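You operate a simulated robot arm through the tools that you are given. There is no shell and no other tool.

You are at the controls of a simulated robot arm. One attempt, no reset.

TASK
Seat the grid, shut the lid, take your padlock off and switch the isolator on.
Fine: stand the padlock on the sack rest; leave the loader stopped.

The check looks at the end state, three seconds after you hand in, the way a careful person would. Anything else that was tipped, shoved, dropped, spilled or broken makes it a failure. Lids that push on must go on centred and level and be pressed home; caps that screw on are set level and turned clockwise until they are tight.

THE ROBOT
A 6-joint arm with a two-finger gripper, fixed in place. Base frame: the origin is at the foot of the arm, x ahead of it, y to its left, z up; the work surface is at about z = 302. Units: mm, rad, N and s.
It reaches about 1298 mm from its shoulder. Its first joint turns from -2.601 to 2.601 rad. Payload 1.57 kg.
The tool frame sits at the grasp point between the pads (the TCP): z along the fingers, y along the line on which they close. The tips reach 21 mm beyond it. The gripper opens to 70 mm. The gripper's body begins 50 mm behind the TCP.
Orientation is that of the tool frame in the base frame, as a unit quaternion [x, y, z, w]. With the fingers straight down and closing along the base's y, the tool's x points along the base's -x, its y along +y and its z along -z.

THE INTERFACE
- The arm moves only by the tool send_rows. Its argument "targets" is a list of rows, each a list of 7 numbers: the shift along the tool's x, y, z in mm, then the turn, a rotation vector about the tool's x, y, z in rad, then the opening, from 0 (shut) to 1 (fully open). In form: [[x, y, z, ax, ay, az, hand], ...]. A call has 1 to 20 rows; each row shifts and turns the commanded pose from where the row before left it, along the tool's axes as they then stand. Each row takes 0.2 s and may step no farther than 50 mm and 0.15 rad from the row before; otherwise, or with a gripper value out of range, the whole call is refused. Where a pose cannot be reached the arm comes as near as it can. A force on the tool above 40 N (or 10 N above the force at the start of the call, whichever is more), or a blocked arm, ends the call early, and 0.2 s more pass. Each finger halts on what it meets, pressing with about 30 N; the grip force reading is that of the motor and also rises with nothing between the fingers. The clock runs only during rows and for 0.2 s after the last one: add rows that do not move to give the fingers time. It gives the time, the measured TCP pose, the force on the tool (base axes), the opening and the grip force at its end, in the units of the frame above (readings bear some noise), with the torque about the TCP (base axes, N m) and any sound that the robot's microphone picked up.
- Cameras (640 x 400 px; columns grow to the right, rows downward): "scene" is fixed at [399.1, -499.5, 1284.7]; the picture's right is [0.91, -0.41, 0.00], its down [-0.23, -0.52, -0.82] and it looks along [0.34, 0.75, -0.57] (base axes); focal length 214 px, centre (320, 200). "wrist" rides on the gripper at [79, 4, -81] in the tool frame; the picture's right is [-0.05, 1.00, 0.00], its down [-0.67, -0.04, -0.74] and it looks along [-0.74, -0.04, 0.67] (tool axes); focal length 256 px, centre (320, 200). There is no depth. A picture from a camera that has moved, and an enlarged one, comes with that camera's place and axes in the base frame and with its lens.
- camera(camera): a new picture of that camera. It takes no simulated time.
- raise_lower(by): slides the trunk up (or, below 0, down) by that many mm; the arm rides with it, the base frame stays. It gives what a move gives, with no picture.
- close_up(camera, box): a new picture of the part [left, top, right, bottom] of that camera's present view, enlarged. It takes no simulated time.
- finish_job(): hands the job in; it is judged then, once.

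Nothing tells you positions but the pictures and the camera data. Unless the task says otherwise, let go and move clear before handing in.

The tools are called as name(argument=value, ...) on one line, values as JSON. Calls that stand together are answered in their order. send_rows: Moves the arm, as the interface text tells. Its arguments: {"type":"object","properties":{"targets":{"type":"array"}},"required":["targets"]} The other tools are called the same way: raise_lower (by) slides the trunk up or down; camera (camera) takes a picture; close_up (camera, box) takes an enlarged picture of a part of a camera's view; finish_job () hands the job in.

At the start:

```text
clock: 0.0
ee_pos: [742.8, 236.7, 1151.0]
tool_rot: [0.0, 1.0, -0.001, 0.0]
wrist_force: [0.0, 0.0, -1.4]
wrist_torque: [-0.02, -0.01, -0.03]
gripper_width: 70.1
finger_force: 0.0
trunk travel left (down, up): [-832.0, 138.0]
```

scene: 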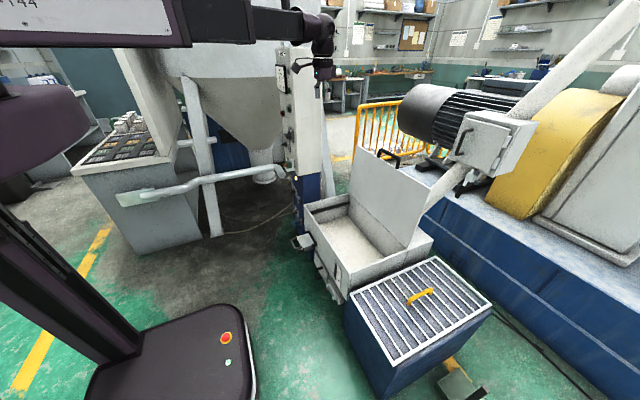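
wrist: 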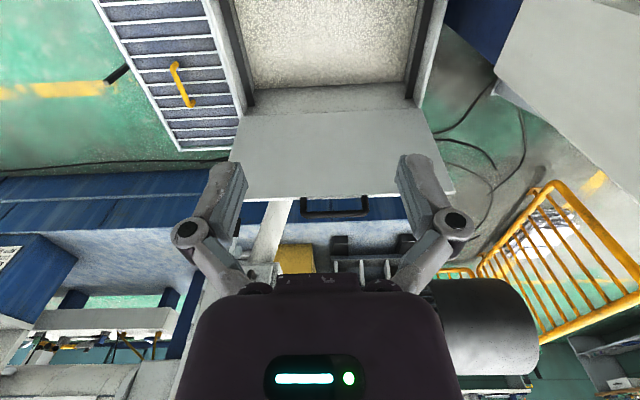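

I see a hopper (open lid leaning back), a grid with a yellow handle sitting on a blue bin, and a column with what is probably the isolator and padlock. I'll take close-ups first to locate everything.

close_up(camera="scene", box=[260, 20, 350, 76])

close_up(camera="scene", box=[260, 60, 350, 180])

close_up(camera="scene", box=[280, 130, 500, 400])

close_up(camera="scene", box=[70, 90, 300, 240])

close_up(camera="wrist", box=[80, 0, 480, 230])

```text
7.11 times, centred on (305, 48) of scene
camera zoom: at [399.1, -499.5, 1284.7], right [0.91, -0.41, 0.0], down [-0.23, -0.52, -0.82], along [0.34, 0.75, -0.57], focal length 1525 px, centre (427, 1281)
```

zoom: 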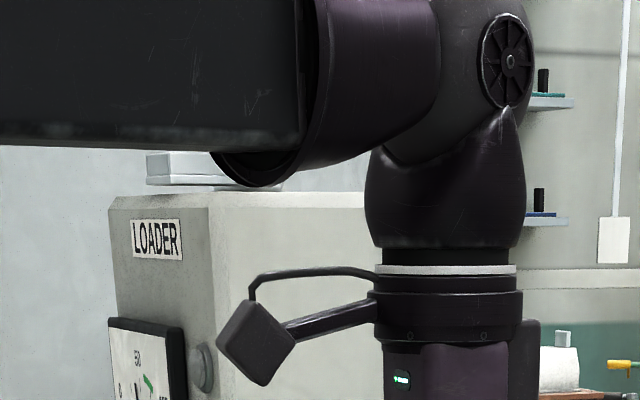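

```text
3.33 times, centred on (305, 120) of scene
camera zoom: at [399.1, -499.5, 1284.7], right [0.91, -0.41, 0.0], down [-0.23, -0.52, -0.82], along [0.34, 0.75, -0.57], focal length 715 px, centre (370, 467)
```

zoom: 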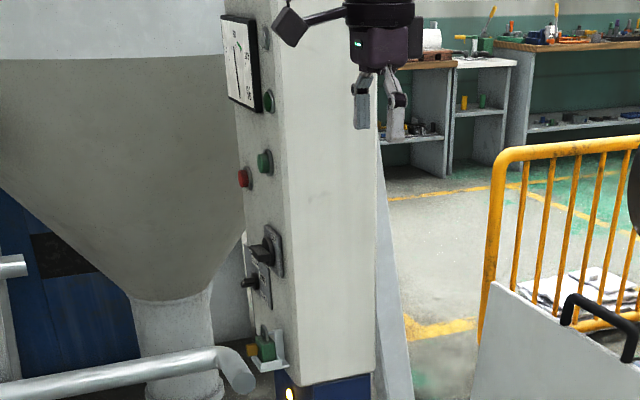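

```text
1.48 times, centred on (390, 265) of scene
camera zoom: at [399.1, -499.5, 1284.7], right [0.91, -0.41, 0.0], down [-0.23, -0.52, -0.82], along [0.34, 0.75, -0.57], focal length 318 px, centre (216, 104)
```

zoom: 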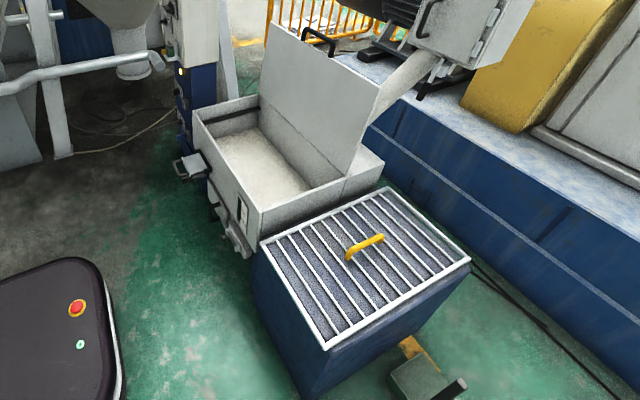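

```text
2.67 times, centred on (185, 165) of scene
camera zoom: at [399.1, -499.5, 1284.7], right [0.91, -0.41, 0.0], down [-0.23, -0.52, -0.82], along [0.34, 0.75, -0.57], focal length 572 px, centre (680, 293)
```

zoom: 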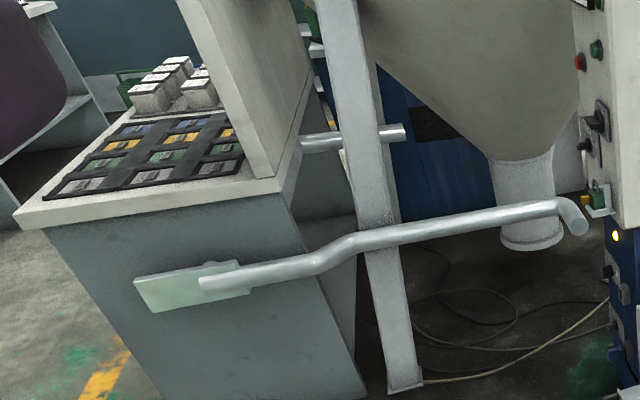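

```text
1.60 times, centred on (280, 115) of wrist
camera zoom: at [662.4, 241.0, 1232.7], right [0.05, 1.0, 0.0], down [0.67, -0.04, 0.74], along [0.74, -0.04, -0.67], focal length 410 px, centre (384, 336)
```

zoom: 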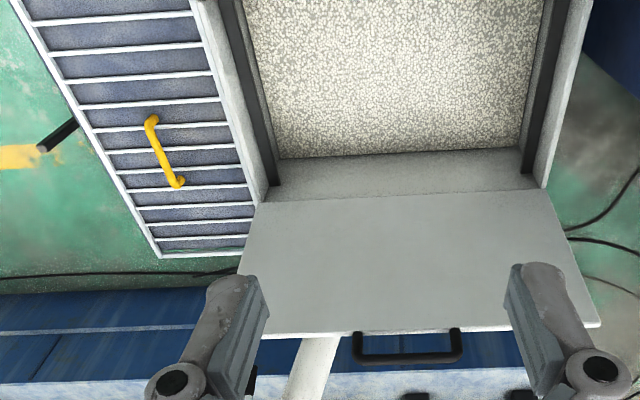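

I see more now: there's a LOADER column with a gauge, buttons, rotary switches and a small shelf. I need finer detail of the switches, padlock and hopper.

close_up(camera="scene", box=[285, 110, 317, 130])

close_up(camera="scene", box=[285, 130, 349, 170])

close_up(camera="scene", box=[280, 165, 360, 215])

close_up(camera="scene", box=[280, 215, 376, 305])

close_up(camera="scene", box=[430, 350, 510, 400])

close_up(camera="scene", box=[270, 60, 310, 110])

close_up(camera="scene", box=[420, 90, 580, 190])

```text
16.00 times, centred on (301, 120) of scene
camera zoom: at [399.1, -499.5, 1284.7], right [0.91, -0.41, 0.0], down [-0.23, -0.52, -0.82], along [0.34, 0.75, -0.57], focal length 3432 px, centre (624, 1480)
```

zoom: 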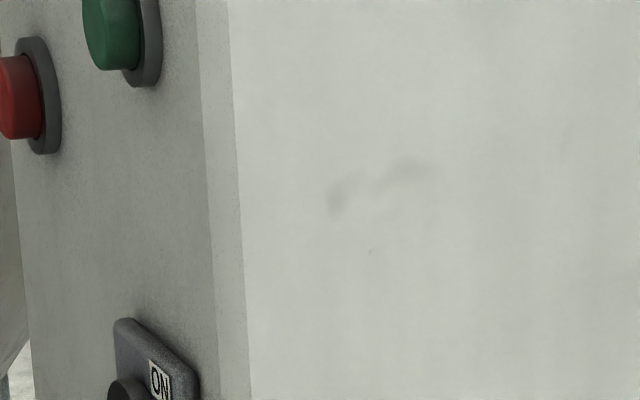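

```text
10.00 times, centred on (317, 150) of scene
camera zoom: at [399.1, -499.5, 1284.7], right [0.91, -0.41, 0.0], down [-0.23, -0.52, -0.82], along [0.34, 0.75, -0.57], focal length 2145 px, centre (350, 700)
```

zoom: 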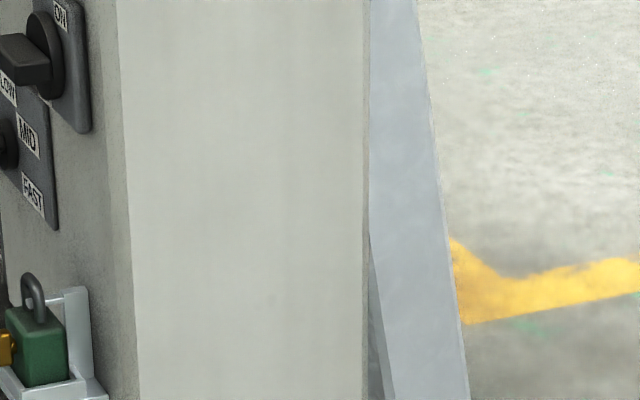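

```text
8.00 times, centred on (320, 190) of scene
camera zoom: at [399.1, -499.5, 1284.7], right [0.91, -0.41, 0.0], down [-0.23, -0.52, -0.82], along [0.34, 0.75, -0.57], focal length 1716 px, centre (320, 280)
```

zoom: 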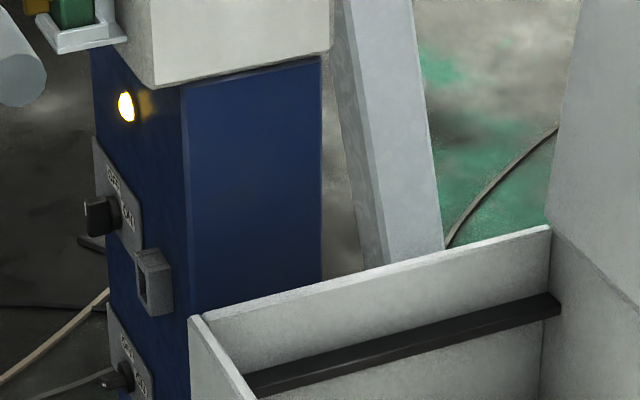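

```text
4.44 times, centred on (328, 260) of scene
camera zoom: at [399.1, -499.5, 1284.7], right [0.91, -0.41, 0.0], down [-0.23, -0.52, -0.82], along [0.34, 0.75, -0.57], focal length 953 px, centre (284, -67)
```

zoom: 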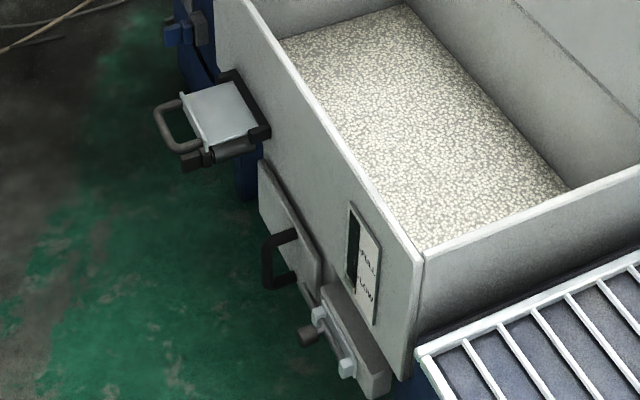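

```text
8.00 times, centred on (470, 375) of scene
camera zoom: at [399.1, -499.5, 1284.7], right [0.91, -0.41, 0.0], down [-0.23, -0.52, -0.82], along [0.34, 0.75, -0.57], focal length 1716 px, centre (-880, -1200)
```

zoom: 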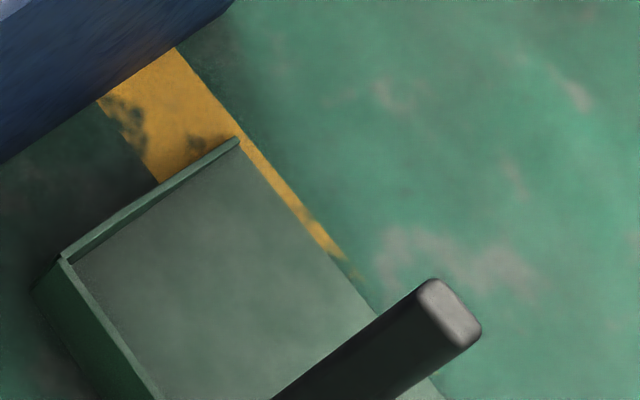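

```text
8.00 times, centred on (290, 85) of scene
camera zoom: at [399.1, -499.5, 1284.7], right [0.91, -0.41, 0.0], down [-0.23, -0.52, -0.82], along [0.34, 0.75, -0.57], focal length 1716 px, centre (560, 1120)
```

zoom: 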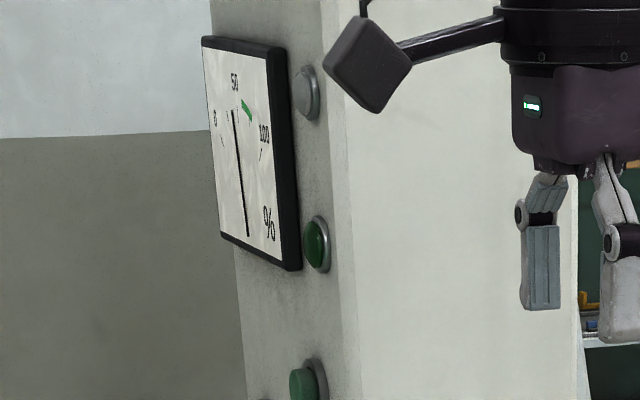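

```text
4.00 times, centred on (500, 140) of scene
camera zoom: at [399.1, -499.5, 1284.7], right [0.91, -0.41, 0.0], down [-0.23, -0.52, -0.82], along [0.34, 0.75, -0.57], focal length 858 px, centre (-400, 440)
```

zoom: 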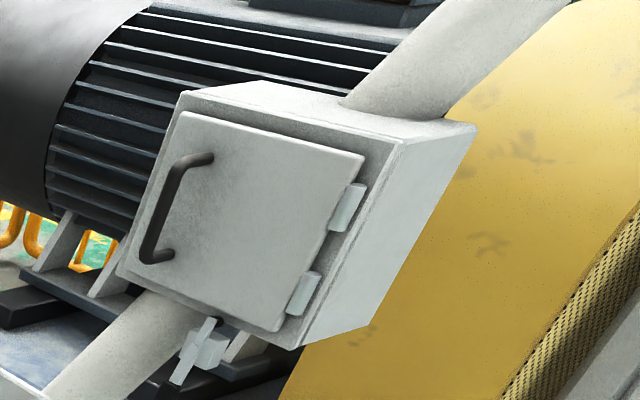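

Rough triangulation: grid handle ~(992,-207,435); hopper opening x 758–1077, y -30–545, rim z~505; lid upright with handle ~(1072,261,885); column/blue isolator post at x~745, y~600–950. Next, I'll back off a bit and turn the wrist camera toward the column to see the isolators, padlocks and sack rest.

send_rows(targets=[[50, 0, 0, 0, 0, 0, 1], [50, 0, 0, 0, 0, 0, 1], [50, 0, 0, 0, 0, 0, 1], [50, 0, 0, 0, 0, 0, 1], [50, 0, 0, 0, 0, 0, 1], [0, 0, 0, 0, 0, -0.15, 1], [0, 0, 0, 0, 0, -0.15, 1], [0, 0, 0, 0, 0, -0.15, 1], [0, 0, 0, 0, 0, -0.15, 1]])

camera(camera="wrist")

camera(camera="scene")

```text
clock: 2.0
ee_pos: [492.6, 238.1, 1151.4]
tool_rot: [-0.296, 0.955, 0.0, 0.001]
wrist_force: [-0.3, -1.3, -0.3]
wrist_torque: [-0.01, 0.03, -0.02]
gripper_width: 69.9
finger_force: 0.1
trunk travel left (down, up): [-832.0, 138.0]
```

```text
taken
camera wrist: at [424.4, 195.8, 1232.8], right [-0.52, 0.85, 0.0], down [0.57, 0.35, 0.75], along [0.64, 0.39, -0.67], focal length 256 px, centre (320, 200)
```

wrist: 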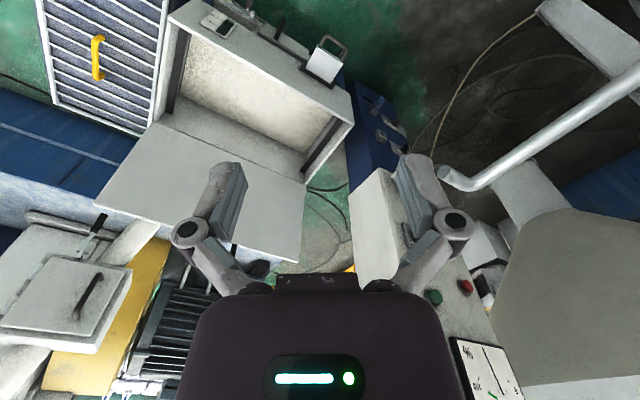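

```text
taken
```

scene: 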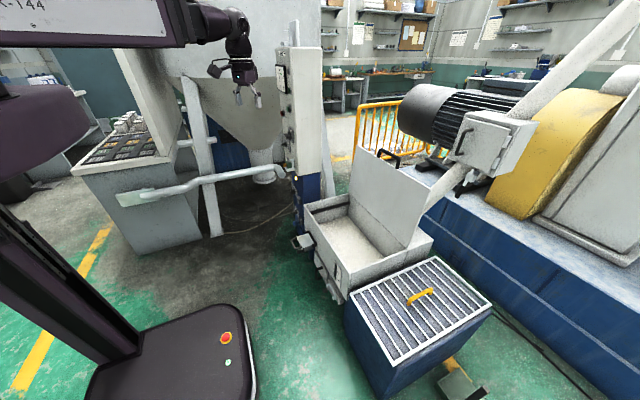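

The wrist camera now sees the hopper front, the small flap (probably the sack rest, ~(700,370,362)) and the blue post with switches. I'll enlarge these.

close_up(camera="wrist", box=[330, 70, 430, 180])

close_up(camera="wrist", box=[190, 0, 360, 100])

close_up(camera="scene", box=[280, 165, 320, 225])

```text
3.64 times, centred on (380, 125) of wrist
camera zoom: at [424.4, 195.8, 1232.8], right [-0.52, 0.85, 0.0], down [0.57, 0.35, 0.75], along [0.64, 0.39, -0.67], focal length 931 px, centre (102, 473)
```

zoom: 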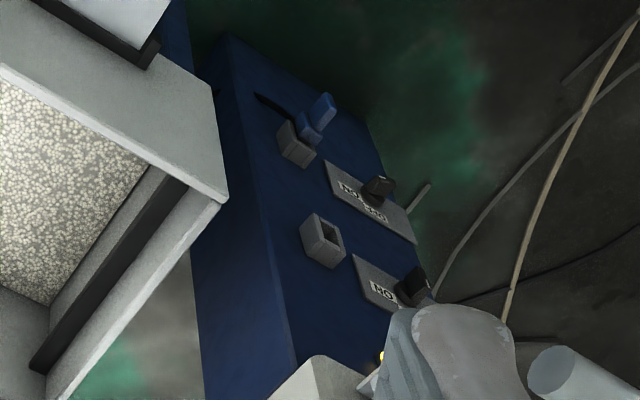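

```text
3.76 times, centred on (275, 50) of wrist
camera zoom: at [424.4, 195.8, 1232.8], right [-0.52, 0.85, 0.0], down [0.57, 0.35, 0.75], along [0.64, 0.39, -0.67], focal length 964 px, centre (489, 765)
```

zoom: 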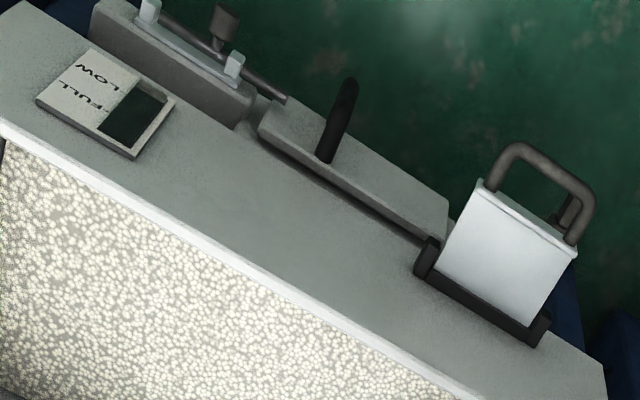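

```text
6.67 times, centred on (300, 195) of scene
camera zoom: at [399.1, -499.5, 1284.7], right [0.91, -0.41, 0.0], down [-0.23, -0.52, -0.82], along [0.34, 0.75, -0.57], focal length 1430 px, centre (453, 233)
```

zoom: 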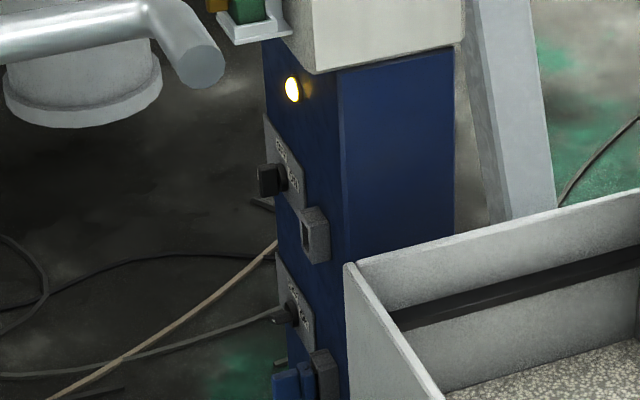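

The blue post has two rotary isolators, each with a grey socket/hasp. One of them appears to carry a blue item that could be a padlock. I'll lower the trunk and go in front of the post for a proper look.

raise_lower(by=-350)

camera(camera="wrist")

camera(camera="scene")

```text
clock: 5.4
ee_pos: [491.3, 237.9, 801.1]
tool_rot: [-0.295, 0.955, -0.001, 0.0]
wrist_force: [-0.4, -0.6, 0.4]
wrist_torque: [-0.01, 0.02, -0.03]
gripper_width: 70.2
finger_force: 0.1
trunk travel left (down, up): [-482.0, 488.0]
```

```text
taken
camera wrist: at [424.6, 195.9, 882.8], right [-0.52, 0.85, 0.0], down [0.57, 0.35, 0.74], along [0.64, 0.39, -0.67], focal length 256 px, centre (320, 200)
```

wrist: 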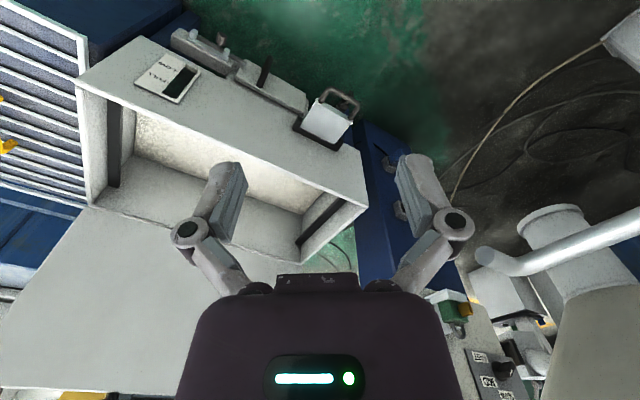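

```text
taken
```

scene: 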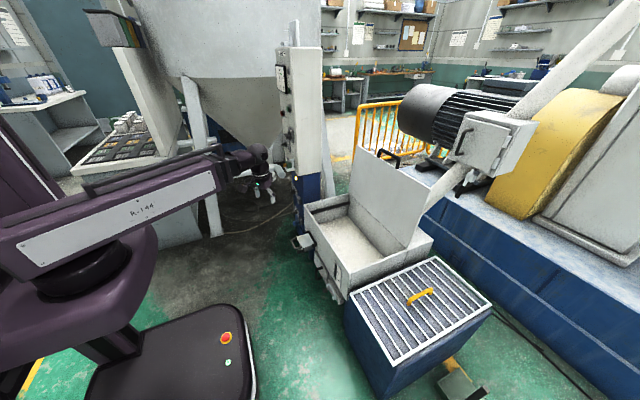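

Post details are hidden by a finger, so I'll shift left to centre the isolators in the wrist view.

send_rows(targets=[[-14.4, 39, 8.5, 0, 0, 0, 1], [-14.4, 39, 8.5, 0, 0, 0, 1], [-14.4, 39, 8.5, 0, 0, 0, 1], [-14.4, 39, 8.5, 0, 0, 0, 1], [-14.4, 39, 8.5, 0, 0, 0, 1], [-14.4, 39, 8.5, 0, 0, 0, 1], [0, 0, 0, 0, 0, 0, 1]])

camera(camera="wrist")

close_up(camera="wrist", box=[220, 60, 420, 185])

```text
clock: 7.0
ee_pos: [429.2, 477.7, 800.5]
tool_rot: [-0.295, 0.956, 0.0, 0.0]
wrist_force: [0.1, -0.5, 0.1]
wrist_torque: [-0.04, 0.03, 0.02]
gripper_width: 70.0
finger_force: 0.1
out of reach, approached as far as the arm can: row 1, 2, 3, 4, 5, 6
trunk travel left (down, up): [-482.0, 488.0]
```

```text
taken
camera wrist: at [361.6, 436.1, 882.7], right [-0.52, 0.85, 0.0], down [0.57, 0.35, 0.74], along [0.64, 0.39, -0.67], focal length 256 px, centre (320, 200)
```

wrist: 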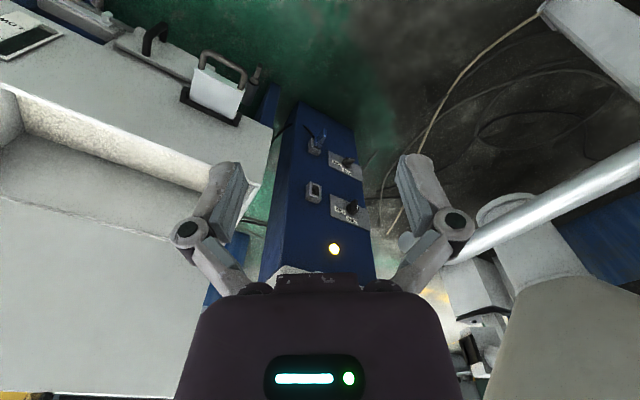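

```text
3.20 times, centred on (320, 122) of wrist
camera zoom: at [361.6, 436.1, 882.7], right [-0.52, 0.85, 0.0], down [0.57, 0.35, 0.74], along [0.64, 0.39, -0.67], focal length 819 px, centre (320, 448)
```

zoom: 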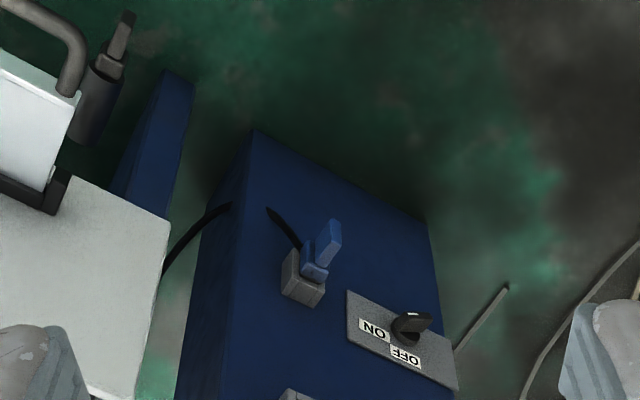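

The lower socket holds a blue plug and not a padlock; both post isolators seem to read OFF, and the padlocks I've seen are on the column's shelf. I'll raise the trunk to see the control panel and the green/yellow padlocks.

raise_lower(by=250)

camera(camera="wrist")

close_up(camera="wrist", box=[250, 80, 430, 280])

close_up(camera="wrist", box=[300, 100, 380, 150])

```text
clock: 9.6
ee_pos: [428.9, 478.5, 1052.4]
tool_rot: [-0.295, 0.956, 0.0, 0.0]
wrist_force: [-0.2, -0.2, -0.8]
wrist_torque: [0.0, -0.02, -0.02]
gripper_width: 70.2
finger_force: 0.0
trunk travel left (down, up): [-732.0, 238.0]
```

```text
taken
camera wrist: at [361.9, 435.8, 1132.7], right [-0.52, 0.85, 0.0], down [0.57, 0.35, 0.74], along [0.64, 0.39, -0.67], focal length 256 px, centre (320, 200)
```

wrist: 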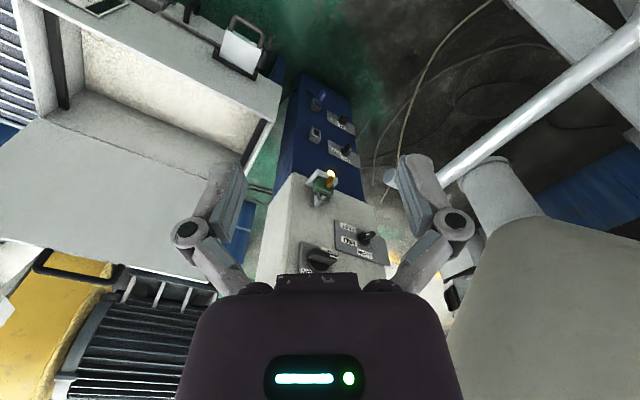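

```text
2.00 times, centred on (340, 180) of wrist
camera zoom: at [361.9, 435.8, 1132.7], right [-0.52, 0.85, 0.0], down [0.57, 0.35, 0.74], along [0.64, 0.39, -0.67], focal length 512 px, centre (280, 240)
```

zoom: 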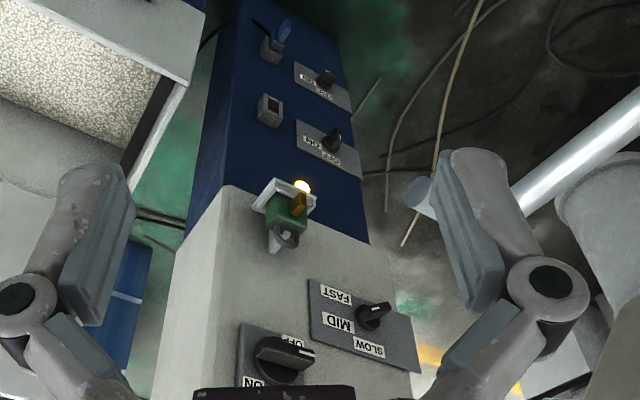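

```text
8.00 times, centred on (340, 125) of wrist
camera zoom: at [361.9, 435.8, 1132.7], right [-0.52, 0.85, 0.0], down [0.57, 0.35, 0.74], along [0.64, 0.39, -0.67], focal length 2048 px, centre (160, 800)
```

zoom: 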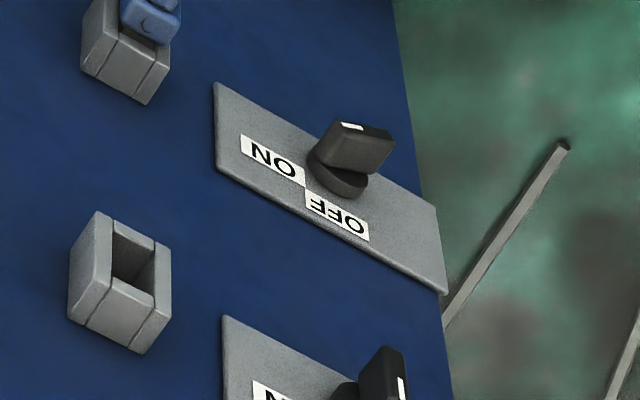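

The panel shows a dark ON/OFF rotary, a SLOW/MID/FAST selector and the green/yellow padlock shelf. I'll raise more to see the switch and the padlocks better.

close_up(camera="wrist", box=[295, 160, 359, 200])

close_up(camera="wrist", box=[290, 210, 400, 280])

close_up(camera="wrist", box=[320, 135, 370, 165])

close_up(camera="scene", box=[280, 150, 304, 170])

close_up(camera="wrist", box=[160, 0, 290, 80])

```text
10.00 times, centred on (327, 180) of wrist
camera zoom: at [361.9, 435.8, 1132.7], right [-0.52, 0.85, 0.0], down [0.57, 0.35, 0.74], along [0.64, 0.39, -0.67], focal length 2560 px, centre (250, 400)
```

zoom: 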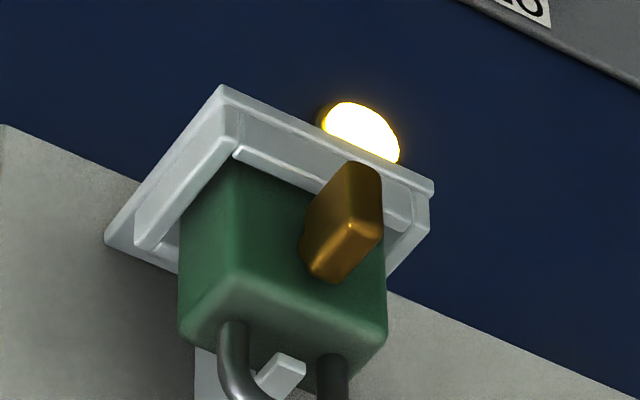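

```text
5.71 times, centred on (345, 245) of wrist
camera zoom: at [361.9, 435.8, 1132.7], right [-0.52, 0.85, 0.0], down [0.57, 0.35, 0.74], along [0.64, 0.39, -0.67], focal length 1463 px, centre (177, -57)
```

zoom: 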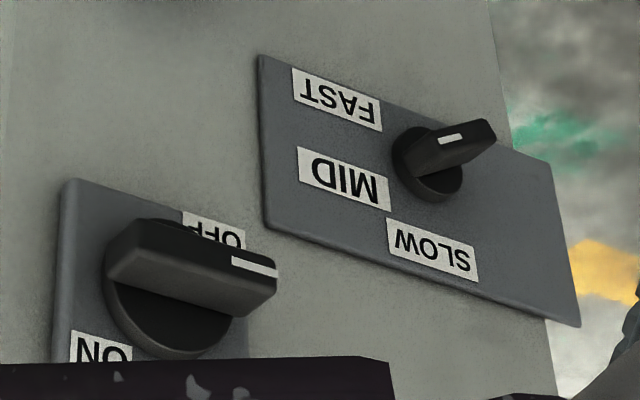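

```text
12.80 times, centred on (345, 150) of wrist
camera zoom: at [361.9, 435.8, 1132.7], right [-0.52, 0.85, 0.0], down [0.57, 0.35, 0.74], along [0.64, 0.39, -0.67], focal length 3277 px, centre (0, 840)
```

zoom: 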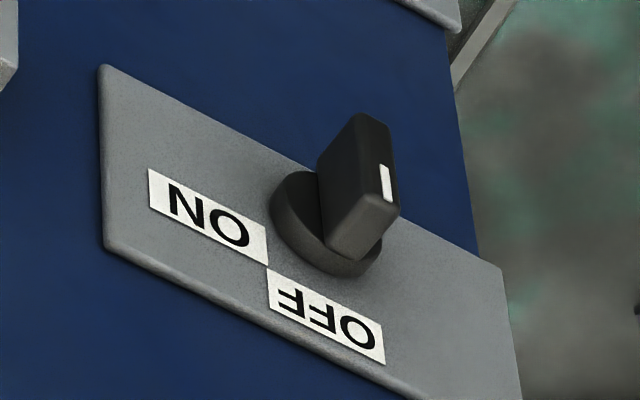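

```text
16.00 times, centred on (292, 160) of scene
camera zoom: at [399.1, -499.5, 1284.7], right [0.91, -0.41, 0.0], down [-0.23, -0.52, -0.82], along [0.34, 0.75, -0.57], focal length 3432 px, centre (768, 840)
```

zoom: 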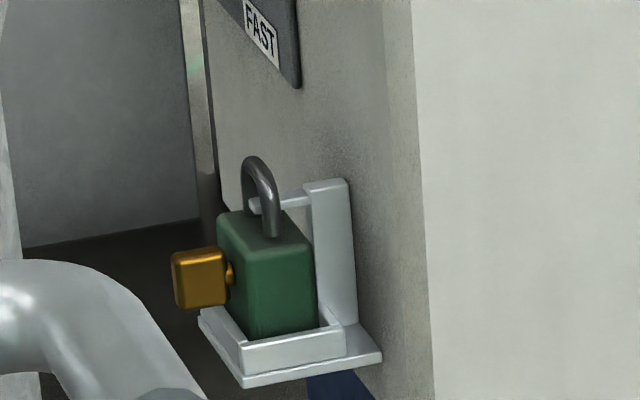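

```text
4.92 times, centred on (225, 40) of wrist
camera zoom: at [361.9, 435.8, 1132.7], right [-0.52, 0.85, 0.0], down [0.57, 0.35, 0.74], along [0.64, 0.39, -0.67], focal length 1260 px, centre (788, 988)
```

zoom: 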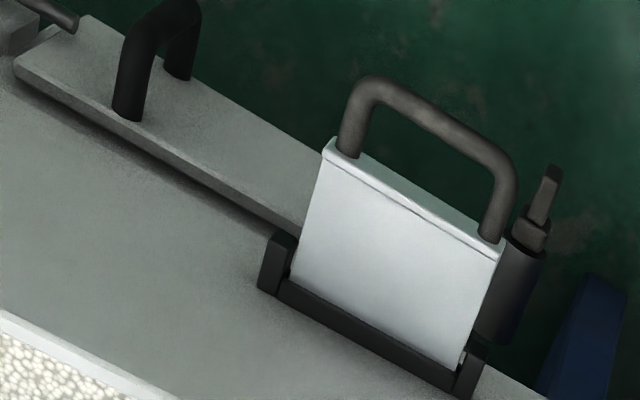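

Padlock (green, brass key in it) stands in a small tray at ~(716,665,714), its shackle over a peg; the big black ON/OFF knob on the LOADER panel (~(727,663,895)) reads OFF and looks like the isolator. I'll start with the grid, moving to a view above it.

send_rows(targets=[[0, 0, 0, 0, 0, 0.15, 1], [0, 0, 0, 0, 0, 0.15, 1], [0, 0, 0, 0, 0, 0.15, 1], [0, 0, 0, 0, 0, 0.15, 1], [-24, -46, 8, 0, 0, 0, 1], [-24, -46, 8, 0, 0, 0, 1], [-24, -46, 8, 0, 0, 0, 1], [-24, -46, 8, 0, 0, 0, 1], [-24, -46, 8, 0, 0, 0, 1], [-24, -46, 8, 0, 0, 0, 1], [-24, -46, 8, 0, 0, 0, 1], [-24, -46, 8, 0, 0, 0, 1], [-24, -46, 8, 0, 0, 0, 1], [-24, -46, 8, 0, 0, 0, 1], [-24, -46, 8, 0, 0, 0, 1], [-24, -46, 8, 0, 0, 0, 1], [-24, -46, 8, 0, 0, 0, 1], [-24, -46, 8, 0, 0, 0, 1], [-24, -46, 8, 0, 0, 0, 1], [0, 0, 0, 0, 0, 0, 1]])

camera(camera="wrist")

camera(camera="scene")

```text
refused: row 5 steps farther than a row can; nothing moved
```

```text
taken
camera wrist: at [361.9, 435.8, 1132.7], right [-0.52, 0.85, 0.0], down [0.57, 0.35, 0.74], along [0.64, 0.39, -0.67], focal length 256 px, centre (320, 200)
```

wrist: 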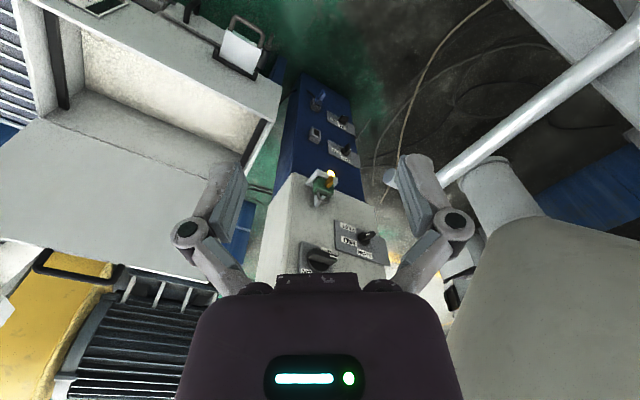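

```text
taken
```

scene: 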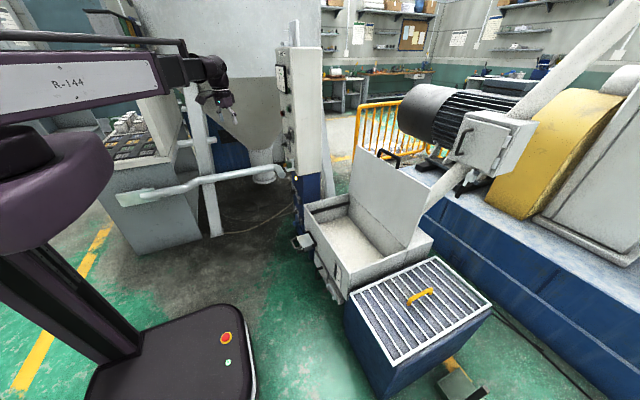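

The step was slightly over the limit; nothing moved. I'll resend with smaller steps toward a spot above and behind the grid.

send_rows(targets=[[0, 0, 0, 0, 0, 0.149, 1], [0, 0, 0, 0, 0, 0.149, 1], [0, 0, 0, 0, 0, 0.149, 1], [0, 0, 0, 0, 0, 0.149, 1], [-22, -43, 8, 0, 0, 0, 1], [-22, -43, 8, 0, 0, 0, 1], [-22, -43, 8, 0, 0, 0, 1], [-22, -43, 8, 0, 0, 0, 1], [-22, -43, 8, 0, 0, 0, 1], [-22, -43, 8, 0, 0, 0, 1], [-22, -43, 8, 0, 0, 0, 1], [-22, -43, 8, 0, 0, 0, 1], [-22, -43, 8, 0, 0, 0, 1], [-22, -43, 8, 0, 0, 0, 1], [-22, -43, 8, 0, 0, 0, 1], [-22, -43, 8, 0, 0, 0, 1], [-22, -43, 8, 0, 0, 0, 1], [-22, -43, 8, 0, 0, 0, 1], [-22, -43, 8, 0, 0, 0, 1], [0, 0, 0, 0, 0, 0, 1]])

camera(camera="wrist")

camera(camera="scene")

```text
clock: 13.8
ee_pos: [760.4, -169.5, 1050.7]
tool_rot: [-0.002, 1.0, 0.001, 0.0]
wrist_force: [-0.6, -0.8, -0.3]
wrist_torque: [0.01, 0.03, 0.0]
gripper_width: 70.0
finger_force: 0.1
out of reach, approached as far as the arm can: row 5, 6, 7, 8, 9, 10, 11, 12, 13, 14, 15, 16, 17, 18, 19
trunk travel left (down, up): [-732.0, 238.0]
```

```text
taken
camera wrist: at [679.3, -164.7, 1132.9], right [0.05, 1.0, 0.0], down [0.67, -0.03, 0.75], along [0.74, -0.04, -0.67], focal length 256 px, centre (320, 200)
```

wrist: 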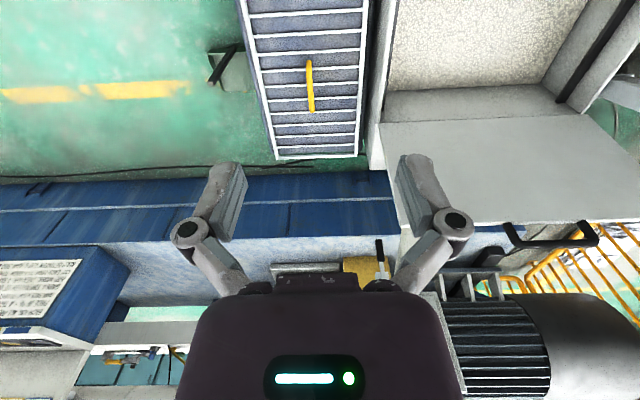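

```text
taken
```

scene: 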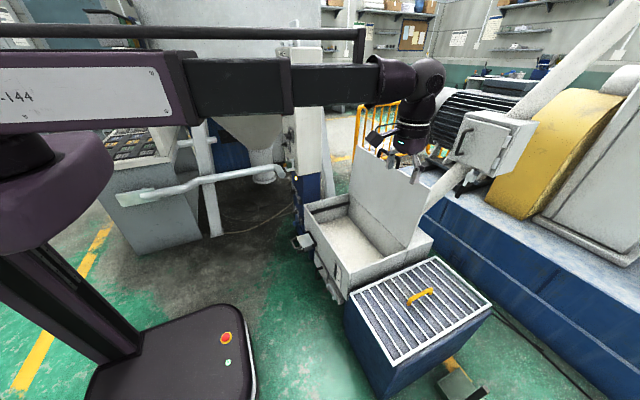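

The arm can't change height by itself with the tool down (SCARA-like) — the trunk does that. I'll look closer at the grid and handle, the hopper ledges and the floor item.

close_up(camera="wrist", box=[230, 0, 390, 170])

close_up(camera="wrist", box=[360, 0, 640, 160])

close_up(camera="wrist", box=[490, 200, 620, 280])

close_up(camera="scene", box=[395, 275, 445, 310])

close_up(camera="scene", box=[340, 130, 440, 260])

```text
2.35 times, centred on (310, 85) of wrist
camera zoom: at [679.3, -164.7, 1132.9], right [0.05, 1.0, 0.0], down [0.67, -0.03, 0.75], along [0.74, -0.04, -0.67], focal length 602 px, centre (344, 471)
```

zoom: 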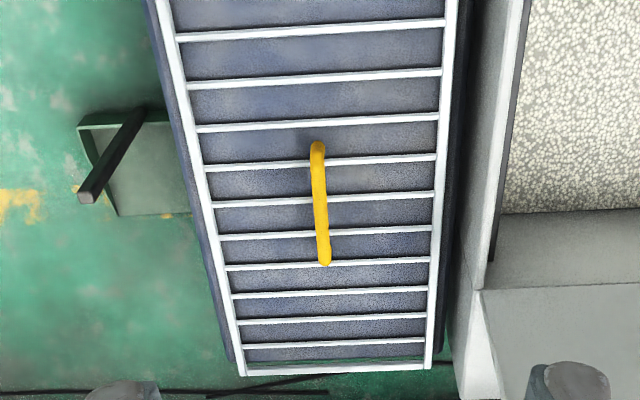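

```text
2.29 times, centred on (500, 80) of wrist
camera zoom: at [679.3, -164.7, 1132.9], right [0.05, 1.0, 0.0], down [0.67, -0.03, 0.75], along [0.74, -0.04, -0.67], focal length 585 px, centre (-91, 474)
```

zoom: 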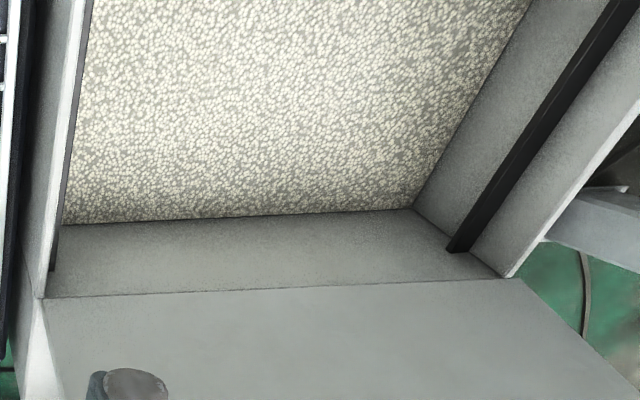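

```text
4.92 times, centred on (555, 240) of wrist
camera zoom: at [679.3, -164.7, 1132.9], right [0.05, 1.0, 0.0], down [0.67, -0.03, 0.75], along [0.74, -0.04, -0.67], focal length 1260 px, centre (-837, 3)
```

zoom: 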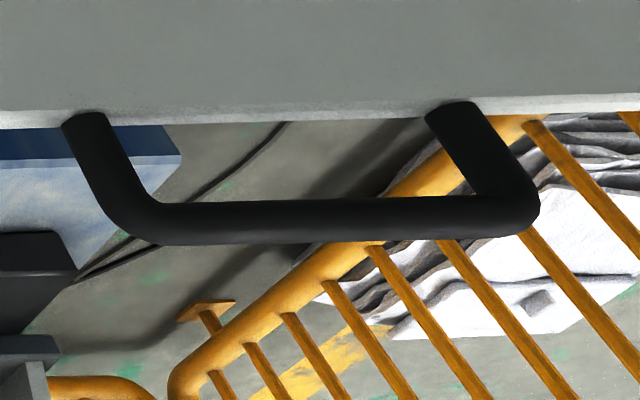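

```text
11.43 times, centred on (420, 292) of scene
camera zoom: at [399.1, -499.5, 1284.7], right [0.91, -0.41, 0.0], down [-0.23, -0.52, -0.82], along [0.34, 0.75, -0.57], focal length 2451 px, centre (-823, -857)
```

zoom: 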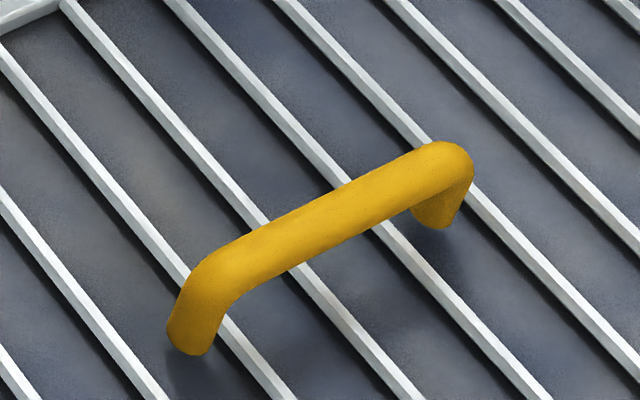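

```text
3.08 times, centred on (390, 195) of scene
camera zoom: at [399.1, -499.5, 1284.7], right [0.91, -0.41, 0.0], down [-0.23, -0.52, -0.82], along [0.34, 0.75, -0.57], focal length 660 px, centre (105, 215)
```

zoom: 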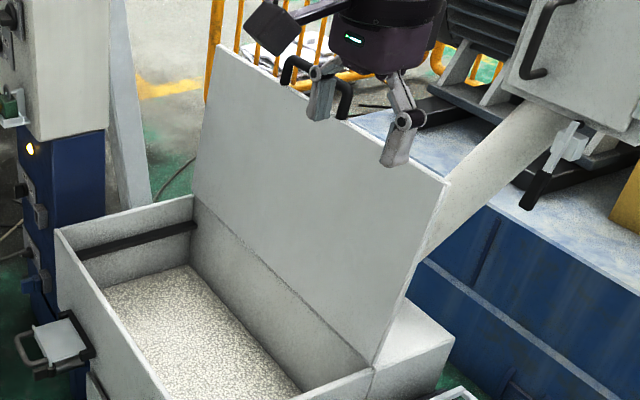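

Grid handle ~(984,-211,~455), running along x at the grid centre; hopper ledges run along x at its two y-ends, so the grid (520 long in x) needs a quarter turn. I'll move over the handle and lower part way.

send_rows(targets=[[-44.8, -8.2, 0, 0, 0, 0, 1], [-44.8, -8.2, 0, 0, 0, 0, 1], [-44.8, -8.2, 0, 0, 0, 0, 1], [-44.8, -8.2, 0, 0, 0, 0, 1], [-44.8, -8.2, 0, 0, 0, 0, 1], [0, 0, 0, 0, 0, 0, 1]])

raise_lower(by=-350)

camera(camera="wrist")

camera(camera="scene")

```text
clock: 15.2
ee_pos: [984.1, -203.3, 1050.8]
tool_rot: [-0.002, 1.0, 0.0, 0.0]
wrist_force: [0.0, 0.0, -0.2]
wrist_torque: [0.01, 0.0, 0.02]
gripper_width: 70.1
finger_force: 0.1
out of reach, approached as far as the arm can: row 3
trunk travel left (down, up): [-732.0, 238.0]
```

```text
clock: 18.6
ee_pos: [986.0, -205.0, 700.8]
tool_rot: [-0.002, 1.0, 0.0, 0.001]
wrist_force: [-0.5, -1.3, -0.9]
wrist_torque: [-0.01, -0.03, 0.01]
gripper_width: 70.0
finger_force: 0.0
trunk travel left (down, up): [-382.0, 588.0]
```

```text
taken
camera wrist: at [905.5, -200.6, 782.8], right [0.05, 1.0, 0.0], down [0.67, -0.03, 0.74], along [0.74, -0.04, -0.67], focal length 256 px, centre (320, 200)
```

wrist: 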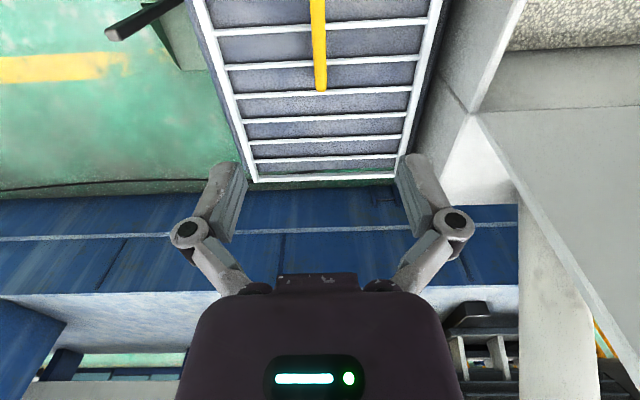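

```text
taken
```

scene: 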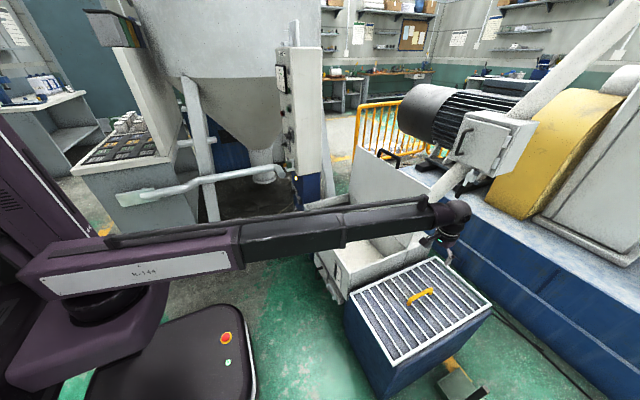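

The arm telescopes straight out from the shoulder. TCP is nicely above the handle's centre (handle spans x≈921–1053, y≈-207). I'll lower further and check.

raise_lower(by=-170)

camera(camera="wrist")

close_up(camera="scene", box=[380, 230, 500, 320])

```text
clock: 20.5
ee_pos: [985.3, -204.4, 531.1]
tool_rot: [0.0, 1.0, 0.0, -0.001]
wrist_force: [0.3, -0.1, 0.8]
wrist_torque: [0.0, 0.02, 0.01]
gripper_width: 69.9
finger_force: 0.1
trunk travel left (down, up): [-212.0, 758.0]
```

```text
taken
camera wrist: at [905.5, -200.6, 612.8], right [0.05, 1.0, 0.0], down [0.67, -0.03, 0.74], along [0.74, -0.04, -0.67], focal length 256 px, centre (320, 200)
```

wrist: 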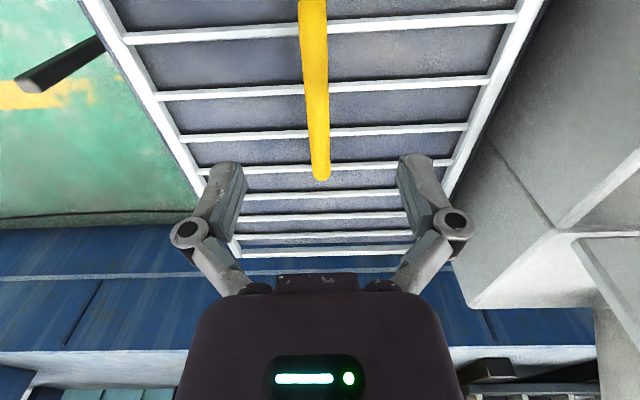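

```text
4.44 times, centred on (440, 275) of scene
camera zoom: at [399.1, -499.5, 1284.7], right [0.91, -0.41, 0.0], down [-0.23, -0.52, -0.82], along [0.34, 0.75, -0.57], focal length 953 px, centre (-213, -133)
```

zoom: 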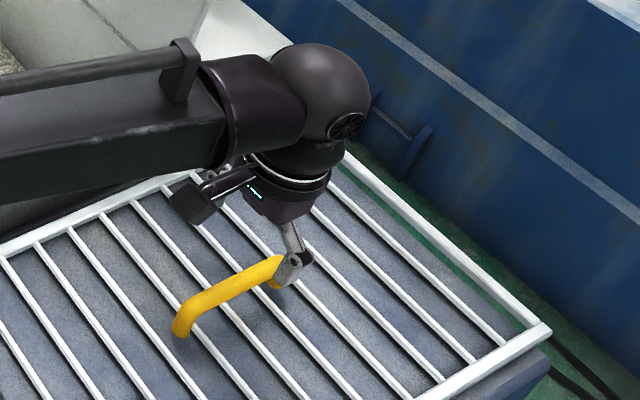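

Handle bar triangulates to z≈447, grid top z≈400. I'll nudge 2 mm in -y, lower to the bar and grip.

send_rows(targets=[[-1, -2.3, 0, 0, 0, 0, 1], [0, 0, 0, 0, 0, 0, 1]])

raise_lower(by=-86)

camera(camera="wrist")

close_up(camera="scene", box=[380, 230, 500, 320])

```text
clock: 21.1
ee_pos: [986.5, -207.3, 531.1]
tool_rot: [-0.001, 1.0, 0.0, -0.001]
wrist_force: [-0.3, 0.5, -0.5]
wrist_torque: [0.03, -0.03, -0.01]
gripper_width: 69.9
finger_force: 0.1
trunk travel left (down, up): [-212.0, 758.0]
```

```text
clock: 22.4
ee_pos: [987.0, -207.0, 445.5]
tool_rot: [-0.002, 1.0, -0.001, 0.0]
wrist_force: [-0.5, -0.7, -0.4]
wrist_torque: [0.0, -0.03, 0.02]
gripper_width: 70.2
finger_force: 0.1
trunk travel left (down, up): [-126.0, 844.0]
```

```text
taken
camera wrist: at [906.6, -203.1, 526.7], right [0.05, 1.0, 0.0], down [0.67, -0.03, 0.74], along [0.74, -0.04, -0.67], focal length 256 px, centre (320, 200)
```

wrist: 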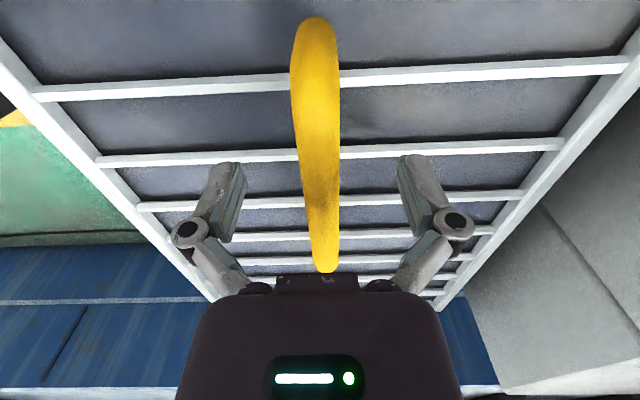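

```text
4.44 times, centred on (440, 275) of scene
camera zoom: at [399.1, -499.5, 1284.7], right [0.91, -0.41, 0.0], down [-0.23, -0.52, -0.82], along [0.34, 0.75, -0.57], focal length 953 px, centre (-213, -133)
```

zoom: 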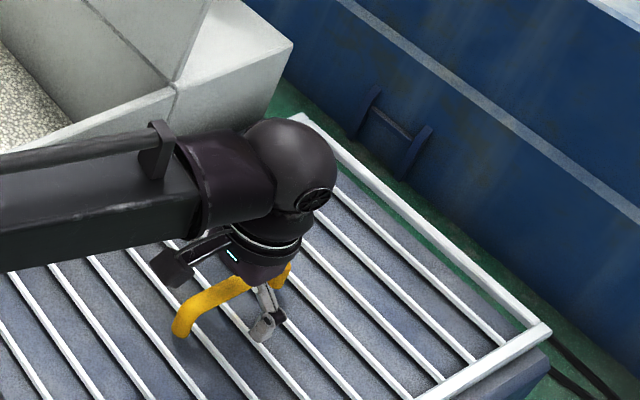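

The handle lies centred between the fingers. Closing on it, then test-lifting slightly.

send_rows(targets=[[0, 0, 0, 0, 0, 0, 0.5], [0, 0, 0, 0, 0, 0, 0], [0, 0, 0, 0, 0, 0, 0], [0, 0, 0, 0, 0, 0, 0], [0, 0, 0, 0, 0, 0, 0]])

raise_lower(by=20)

camera(camera="wrist")

camera(camera="scene")

```text
clock: 23.6
ee_pos: [985.8, -206.8, 445.1]
tool_rot: [-0.002, 1.0, 0.0, 0.0]
wrist_force: [4.0, 2.1, 8.6]
wrist_torque: [0.02, 0.16, -0.04]
gripper_width: 14.7
finger_force: 30.2
trunk travel left (down, up): [-126.0, 844.0]
```

```text
clock: 24.2
ee_pos: [986.6, -206.1, 463.6]
tool_rot: [-0.002, 1.0, 0.0, -0.001]
wrist_force: [0.3, -0.4, -7.5]
wrist_torque: [-0.03, 0.1, 0.01]
gripper_width: 14.6
finger_force: 29.5
trunk travel left (down, up): [-146.0, 824.0]
```

```text
taken
camera wrist: at [906.9, -203.2, 545.9], right [0.05, 1.0, 0.0], down [0.67, -0.03, 0.74], along [0.74, -0.04, -0.67], focal length 256 px, centre (320, 200)
```

wrist: 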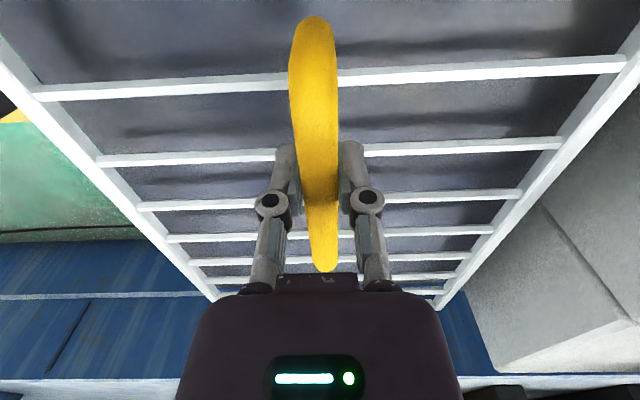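

```text
taken
```

scene: 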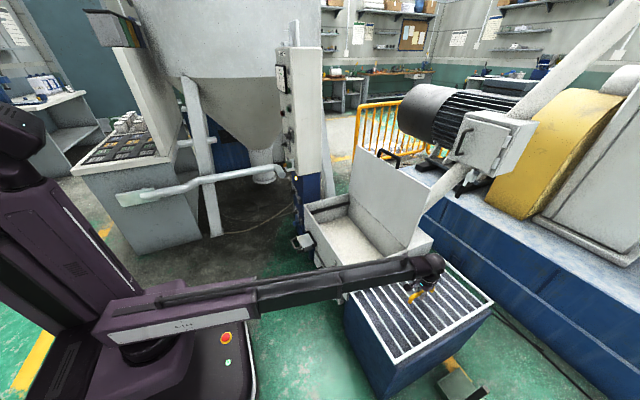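

Grid is held (about 0.75 kg) and level. I'll raise it well clear, then back off in -x before turning it.

raise_lower(by=210)

camera(camera="wrist")

camera(camera="scene")

```text
clock: 26.5
ee_pos: [986.5, -207.6, 674.7]
tool_rot: [-0.003, 1.0, 0.0, -0.001]
wrist_force: [0.1, -0.1, -8.9]
wrist_torque: [0.03, 0.12, -0.01]
gripper_width: 14.9
finger_force: 30.0
trunk travel left (down, up): [-356.0, 614.0]
```

```text
taken
camera wrist: at [907.2, -203.2, 755.9], right [0.05, 1.0, 0.0], down [0.67, -0.03, 0.74], along [0.74, -0.04, -0.67], focal length 256 px, centre (320, 200)
```

wrist: 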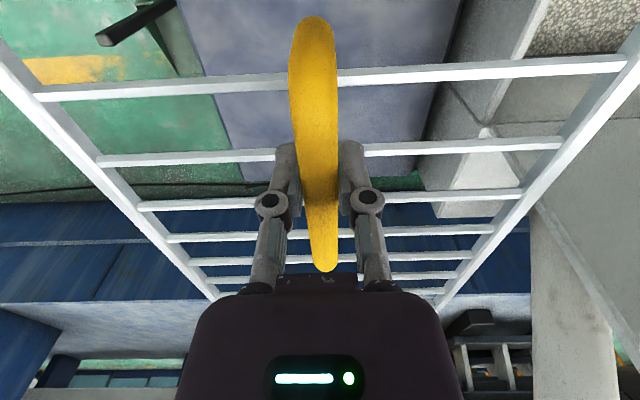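

```text
taken
```

scene: 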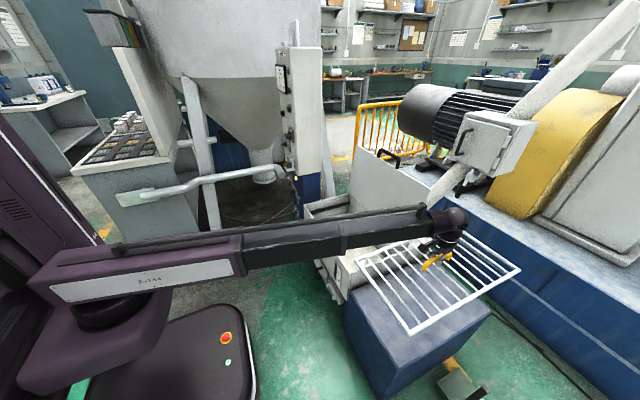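

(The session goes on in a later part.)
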